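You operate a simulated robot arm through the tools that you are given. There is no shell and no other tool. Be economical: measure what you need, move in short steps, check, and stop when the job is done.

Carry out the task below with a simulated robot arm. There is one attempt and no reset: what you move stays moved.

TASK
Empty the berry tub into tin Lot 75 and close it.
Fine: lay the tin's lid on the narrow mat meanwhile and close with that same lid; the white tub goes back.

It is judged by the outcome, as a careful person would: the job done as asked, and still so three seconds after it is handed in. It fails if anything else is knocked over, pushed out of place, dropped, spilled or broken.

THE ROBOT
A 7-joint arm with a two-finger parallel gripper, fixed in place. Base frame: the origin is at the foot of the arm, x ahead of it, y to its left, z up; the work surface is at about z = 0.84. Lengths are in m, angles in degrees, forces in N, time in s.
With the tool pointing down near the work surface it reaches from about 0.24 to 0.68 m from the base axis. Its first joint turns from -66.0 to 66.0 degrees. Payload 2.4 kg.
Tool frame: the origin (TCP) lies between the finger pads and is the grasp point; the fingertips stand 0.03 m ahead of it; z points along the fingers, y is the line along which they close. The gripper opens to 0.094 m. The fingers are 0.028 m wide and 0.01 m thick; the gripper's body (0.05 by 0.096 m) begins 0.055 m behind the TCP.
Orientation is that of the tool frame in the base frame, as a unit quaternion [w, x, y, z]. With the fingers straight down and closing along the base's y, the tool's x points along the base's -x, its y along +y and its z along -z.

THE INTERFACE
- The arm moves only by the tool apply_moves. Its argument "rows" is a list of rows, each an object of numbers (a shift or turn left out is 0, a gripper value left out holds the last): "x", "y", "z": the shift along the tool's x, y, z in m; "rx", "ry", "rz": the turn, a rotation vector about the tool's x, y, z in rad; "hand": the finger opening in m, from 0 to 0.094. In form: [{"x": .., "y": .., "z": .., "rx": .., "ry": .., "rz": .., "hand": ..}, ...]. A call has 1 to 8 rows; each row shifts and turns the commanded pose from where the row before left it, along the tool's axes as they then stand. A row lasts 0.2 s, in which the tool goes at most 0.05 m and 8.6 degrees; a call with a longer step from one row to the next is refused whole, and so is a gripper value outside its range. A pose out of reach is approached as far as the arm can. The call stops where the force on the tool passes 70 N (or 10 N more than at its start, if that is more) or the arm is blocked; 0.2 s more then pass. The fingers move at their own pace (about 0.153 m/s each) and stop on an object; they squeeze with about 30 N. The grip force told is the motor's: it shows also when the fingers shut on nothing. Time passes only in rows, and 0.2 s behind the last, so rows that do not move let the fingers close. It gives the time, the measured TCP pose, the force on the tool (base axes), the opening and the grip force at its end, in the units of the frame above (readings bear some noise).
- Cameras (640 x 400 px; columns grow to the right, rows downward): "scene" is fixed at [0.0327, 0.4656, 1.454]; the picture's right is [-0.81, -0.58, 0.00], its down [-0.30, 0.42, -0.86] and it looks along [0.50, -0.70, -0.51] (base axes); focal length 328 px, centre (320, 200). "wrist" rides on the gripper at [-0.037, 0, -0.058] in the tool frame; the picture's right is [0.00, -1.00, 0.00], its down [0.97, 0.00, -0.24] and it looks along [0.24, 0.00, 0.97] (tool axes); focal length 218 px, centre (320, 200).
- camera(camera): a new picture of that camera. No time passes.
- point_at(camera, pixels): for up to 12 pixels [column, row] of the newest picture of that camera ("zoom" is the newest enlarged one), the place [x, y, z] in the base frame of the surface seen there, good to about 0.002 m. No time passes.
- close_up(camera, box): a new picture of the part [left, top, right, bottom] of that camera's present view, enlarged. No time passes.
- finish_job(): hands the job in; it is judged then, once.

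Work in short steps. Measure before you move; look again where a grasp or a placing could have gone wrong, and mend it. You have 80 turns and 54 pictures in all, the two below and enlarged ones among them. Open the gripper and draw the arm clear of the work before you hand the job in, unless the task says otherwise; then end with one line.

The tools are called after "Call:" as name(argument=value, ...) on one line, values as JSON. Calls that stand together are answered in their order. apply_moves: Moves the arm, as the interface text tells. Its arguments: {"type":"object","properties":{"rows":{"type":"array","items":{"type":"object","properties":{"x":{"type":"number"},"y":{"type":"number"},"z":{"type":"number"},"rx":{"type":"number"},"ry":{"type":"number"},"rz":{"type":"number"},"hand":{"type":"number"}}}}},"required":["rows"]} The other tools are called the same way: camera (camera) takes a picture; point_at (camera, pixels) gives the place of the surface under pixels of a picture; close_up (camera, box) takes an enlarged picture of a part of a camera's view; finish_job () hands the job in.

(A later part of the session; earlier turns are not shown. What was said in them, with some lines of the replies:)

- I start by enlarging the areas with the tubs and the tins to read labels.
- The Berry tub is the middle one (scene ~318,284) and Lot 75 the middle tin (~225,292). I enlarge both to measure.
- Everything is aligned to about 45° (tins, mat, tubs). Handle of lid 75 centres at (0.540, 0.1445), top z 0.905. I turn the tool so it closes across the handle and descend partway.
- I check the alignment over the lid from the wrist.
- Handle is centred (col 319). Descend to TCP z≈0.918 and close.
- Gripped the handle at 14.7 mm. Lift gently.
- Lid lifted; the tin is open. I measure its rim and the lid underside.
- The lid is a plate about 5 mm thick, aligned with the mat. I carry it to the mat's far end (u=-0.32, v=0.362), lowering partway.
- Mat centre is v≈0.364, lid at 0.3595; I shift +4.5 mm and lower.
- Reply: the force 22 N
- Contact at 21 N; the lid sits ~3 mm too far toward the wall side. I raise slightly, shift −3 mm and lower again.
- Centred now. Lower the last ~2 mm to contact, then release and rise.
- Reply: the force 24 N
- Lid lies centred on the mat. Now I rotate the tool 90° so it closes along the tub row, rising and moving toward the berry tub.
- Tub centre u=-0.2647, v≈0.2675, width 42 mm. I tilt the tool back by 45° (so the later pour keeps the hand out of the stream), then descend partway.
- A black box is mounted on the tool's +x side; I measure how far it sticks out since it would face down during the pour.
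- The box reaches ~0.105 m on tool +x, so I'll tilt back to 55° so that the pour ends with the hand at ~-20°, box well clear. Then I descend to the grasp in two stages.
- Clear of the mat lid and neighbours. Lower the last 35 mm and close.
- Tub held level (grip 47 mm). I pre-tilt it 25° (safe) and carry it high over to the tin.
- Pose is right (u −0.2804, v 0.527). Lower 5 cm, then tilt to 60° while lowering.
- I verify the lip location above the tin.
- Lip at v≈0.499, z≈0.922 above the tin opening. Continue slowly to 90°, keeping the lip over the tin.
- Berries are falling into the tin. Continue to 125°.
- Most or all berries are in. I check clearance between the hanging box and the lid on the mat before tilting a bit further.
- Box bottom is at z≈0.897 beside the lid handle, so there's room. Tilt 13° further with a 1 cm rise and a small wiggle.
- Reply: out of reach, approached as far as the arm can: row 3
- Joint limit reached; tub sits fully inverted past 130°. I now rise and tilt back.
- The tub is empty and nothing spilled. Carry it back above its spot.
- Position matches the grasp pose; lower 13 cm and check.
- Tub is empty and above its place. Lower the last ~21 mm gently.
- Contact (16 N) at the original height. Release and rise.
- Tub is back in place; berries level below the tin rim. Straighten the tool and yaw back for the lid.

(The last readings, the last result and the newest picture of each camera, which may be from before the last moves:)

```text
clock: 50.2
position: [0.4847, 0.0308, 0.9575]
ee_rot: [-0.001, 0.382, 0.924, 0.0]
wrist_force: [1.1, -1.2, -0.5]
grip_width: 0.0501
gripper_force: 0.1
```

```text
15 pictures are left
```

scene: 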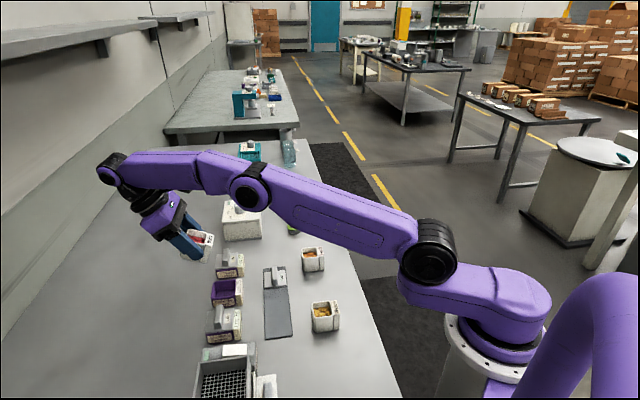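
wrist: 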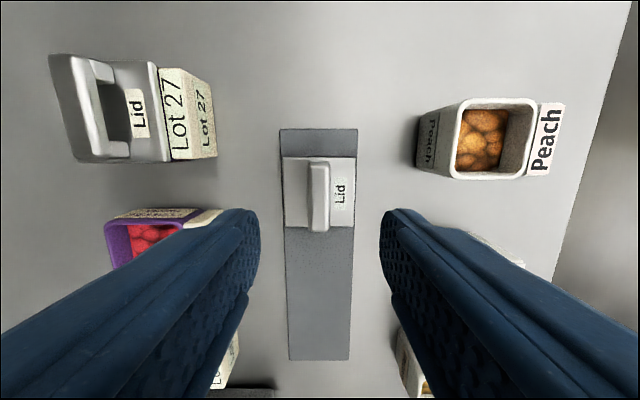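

Handle centred (col 319). Descend and grip at the same height as before.

Call:
apply_moves(rows=[{"z": 0.03, "x": 0.0015}, {"z": 0.03}, {"z": 0.012}, {}])

Call:
apply_moves(rows=[{"hand": 0.0}, {}, {}, {}])

Call:
apply_moves(rows=[{"z": -0.01}, {"z": -0.03}, {"z": -0.04}, {"z": -0.04}, {"z": -0.02}, {}])

Call:
close_up(camera="scene", box=[190, 190, 330, 310])

```text
clock: 51.2
position: [0.4823, 0.0321, 0.8883]
ee_rot: [0.0, 0.383, 0.924, 0.0]
wrist_force: [-0.4, 0.4, -0.3]
grip_width: 0.05
gripper_force: 0.0
```

```text
clock: 52.2
position: [0.4816, 0.033, 0.8882]
ee_rot: [0.0, 0.383, 0.924, -0.001]
wrist_force: [0.0, -0.6, 0.5]
grip_width: 0.0149
gripper_force: 29.9
```

```text
clock: 53.6
position: [0.4832, 0.0346, 1.0264]
ee_rot: [0.001, 0.383, 0.924, 0.001]
wrist_force: [-0.5, -0.4, -0.3]
grip_width: 0.0147
gripper_force: 29.7
```

```text
3.33 times, centred on (260, 250) of scene
```

zoom: 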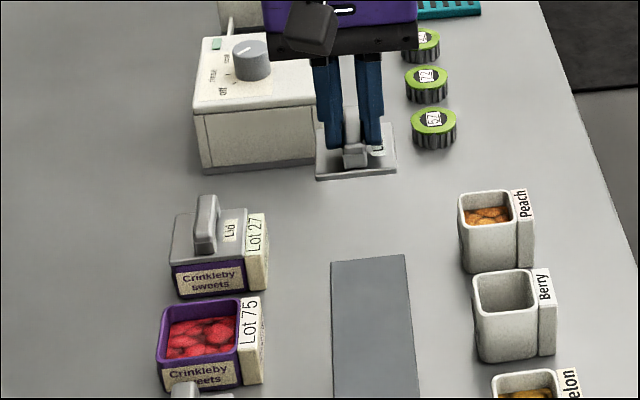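

Lid held again (gripped ~4 mm higher, so seat should be TCP z≈0.920). Move over the tin and lower partway.

Call:
apply_moves(rows=[{"x": 0.0098, "y": 0.0293}, {"x": 0.0098, "y": 0.0293}, {"x": 0.0097, "y": 0.0292}, {"x": 0.0097, "y": 0.0292}, {"z": 0.035}, {"z": 0.035}, {}])

Call:
apply_moves(rows=[{}])

Call:
close_up(camera="scene", box=[190, 240, 270, 310])

Call:
camera(camera="wrist")

```text
clock: 55.2
position: [0.5385, 0.1438, 0.9562]
ee_rot: [0.0, 0.383, 0.924, 0.001]
wrist_force: [-0.7, -0.1, -1.3]
grip_width: 0.0146
gripper_force: 30.2
```

```text
clock: 55.6
position: [0.5378, 0.1455, 0.9558]
ee_rot: [0.0, 0.383, 0.924, 0.0]
wrist_force: [0.1, 0.7, -1.4]
grip_width: 0.0148
gripper_force: 30.1
```

```text
5.71 times, centred on (230, 275) of scene
```

zoom: 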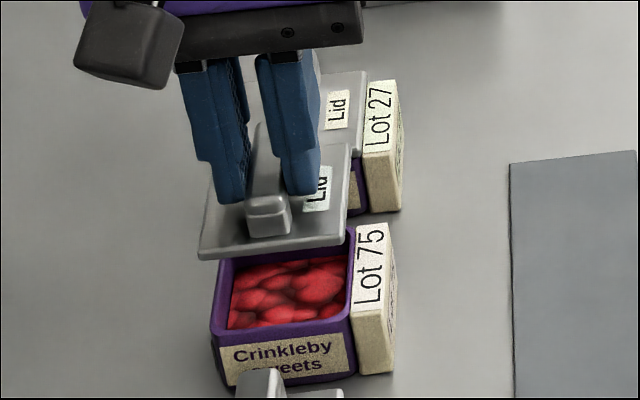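

```text
12 pictures are left
```

wrist: 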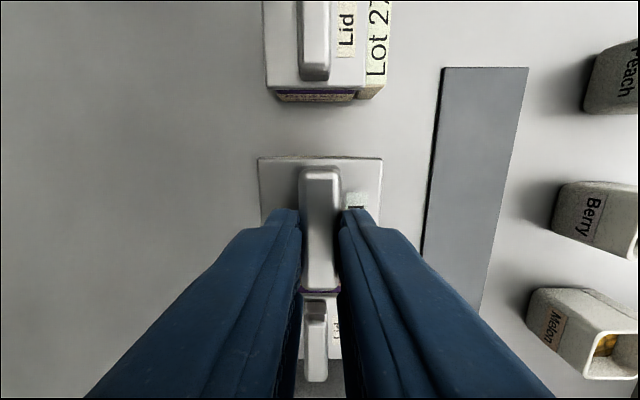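

Call:
point_at(camera="zoom", pixels=[[203, 250], [345, 236], [275, 246], [347, 150], [215, 325], [352, 312]])

```text
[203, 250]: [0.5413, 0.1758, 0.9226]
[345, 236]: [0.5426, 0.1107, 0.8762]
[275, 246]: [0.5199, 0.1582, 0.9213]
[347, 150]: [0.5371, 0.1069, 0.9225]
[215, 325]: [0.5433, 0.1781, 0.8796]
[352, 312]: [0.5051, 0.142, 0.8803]
```

Alignment good within ~1 mm. Lower onto the tin.

Call:
apply_moves(rows=[{"y": 0.001, "z": 0.018}, {"z": 0.01}, {"z": 0.004}, {"z": 0.002}, {}])

Call:
close_up(camera="scene", box=[190, 240, 270, 310])

```text
clock: 56.8
position: [0.5397, 0.1446, 0.9229]
ee_rot: [0.0, 0.383, 0.924, 0.0]
wrist_force: [-0.1, -0.5, 0.7]
grip_width: 0.0147
gripper_force: 30.0
```

```text
5.71 times, centred on (230, 275) of scene
```

zoom: 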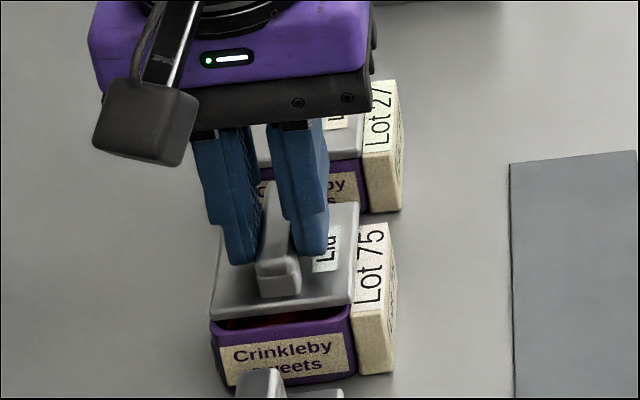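

Call:
apply_moves(rows=[{"z": 0.0015}, {"z": 0.001}, {"z": 0.001}, {}])

```text
clock: 57.8
position: [0.5377, 0.1445, 0.92]
ee_rot: [0.0, 0.383, 0.924, -0.001]
wrist_force: [-0.3, -0.1, -0.4]
grip_width: 0.0147
gripper_force: 30.3
```

Call:
apply_moves(rows=[{"z": 0.001}, {"z": 0.001}, {}])

Call:
close_up(camera="scene", box=[190, 240, 270, 310])

```text
clock: 58.6
position: [0.5388, 0.1454, 0.9184]
ee_rot: [0.001, 0.383, 0.924, 0.001]
wrist_force: [-1.9, -2.3, 23.8]
grip_width: 0.0147
gripper_force: 30.4
```

```text
5.71 times, centred on (230, 275) of scene
```

zoom: 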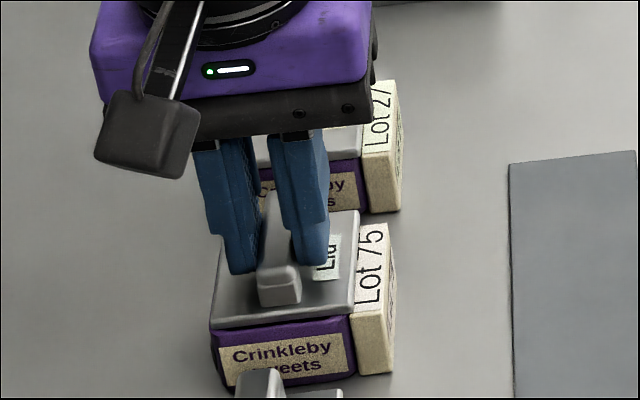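

The lid is seated (24 N contact, flush on the rim). Release and rise clear.

Call:
apply_moves(rows=[{"hand": 0.04}, {}, {"z": -0.02}, {"z": -0.045}, {"z": -0.045}, {"z": -0.045}, {"z": -0.045}, {}])

Call:
camera(camera="scene")

Call:
close_up(camera="scene", box=[190, 230, 350, 340])

```text
clock: 60.4
position: [0.5382, 0.1469, 1.1206]
ee_rot: [0.0, 0.384, 0.924, 0.0]
wrist_force: [-0.2, 0.2, -0.3]
grip_width: 0.04
gripper_force: 0.1
```

```text
9 pictures are left
```

scene: 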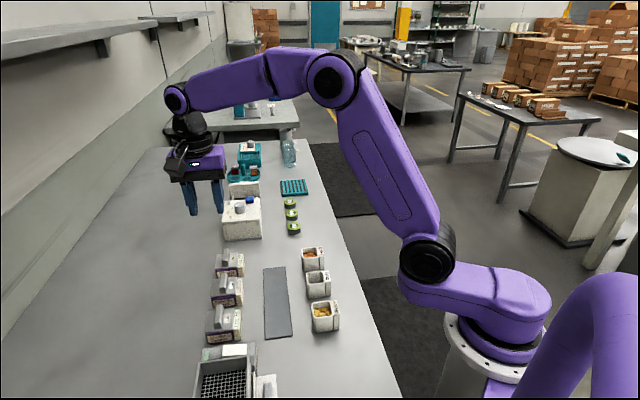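

```text
3.64 times, centred on (270, 285) of scene
```

zoom: 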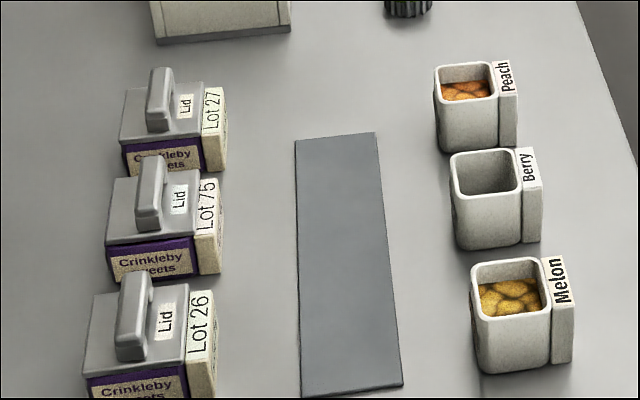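

The tin is closed, the tub is empty and back in place, and nothing else moved. Handing in.

Call:
finish_job()

```text
The job is handed in.
```

The berry tub is emptied into tin Lot 75, the tin is closed with its own lid (which lay on the narrow mat meanwhile), and the white tub is back in its place.
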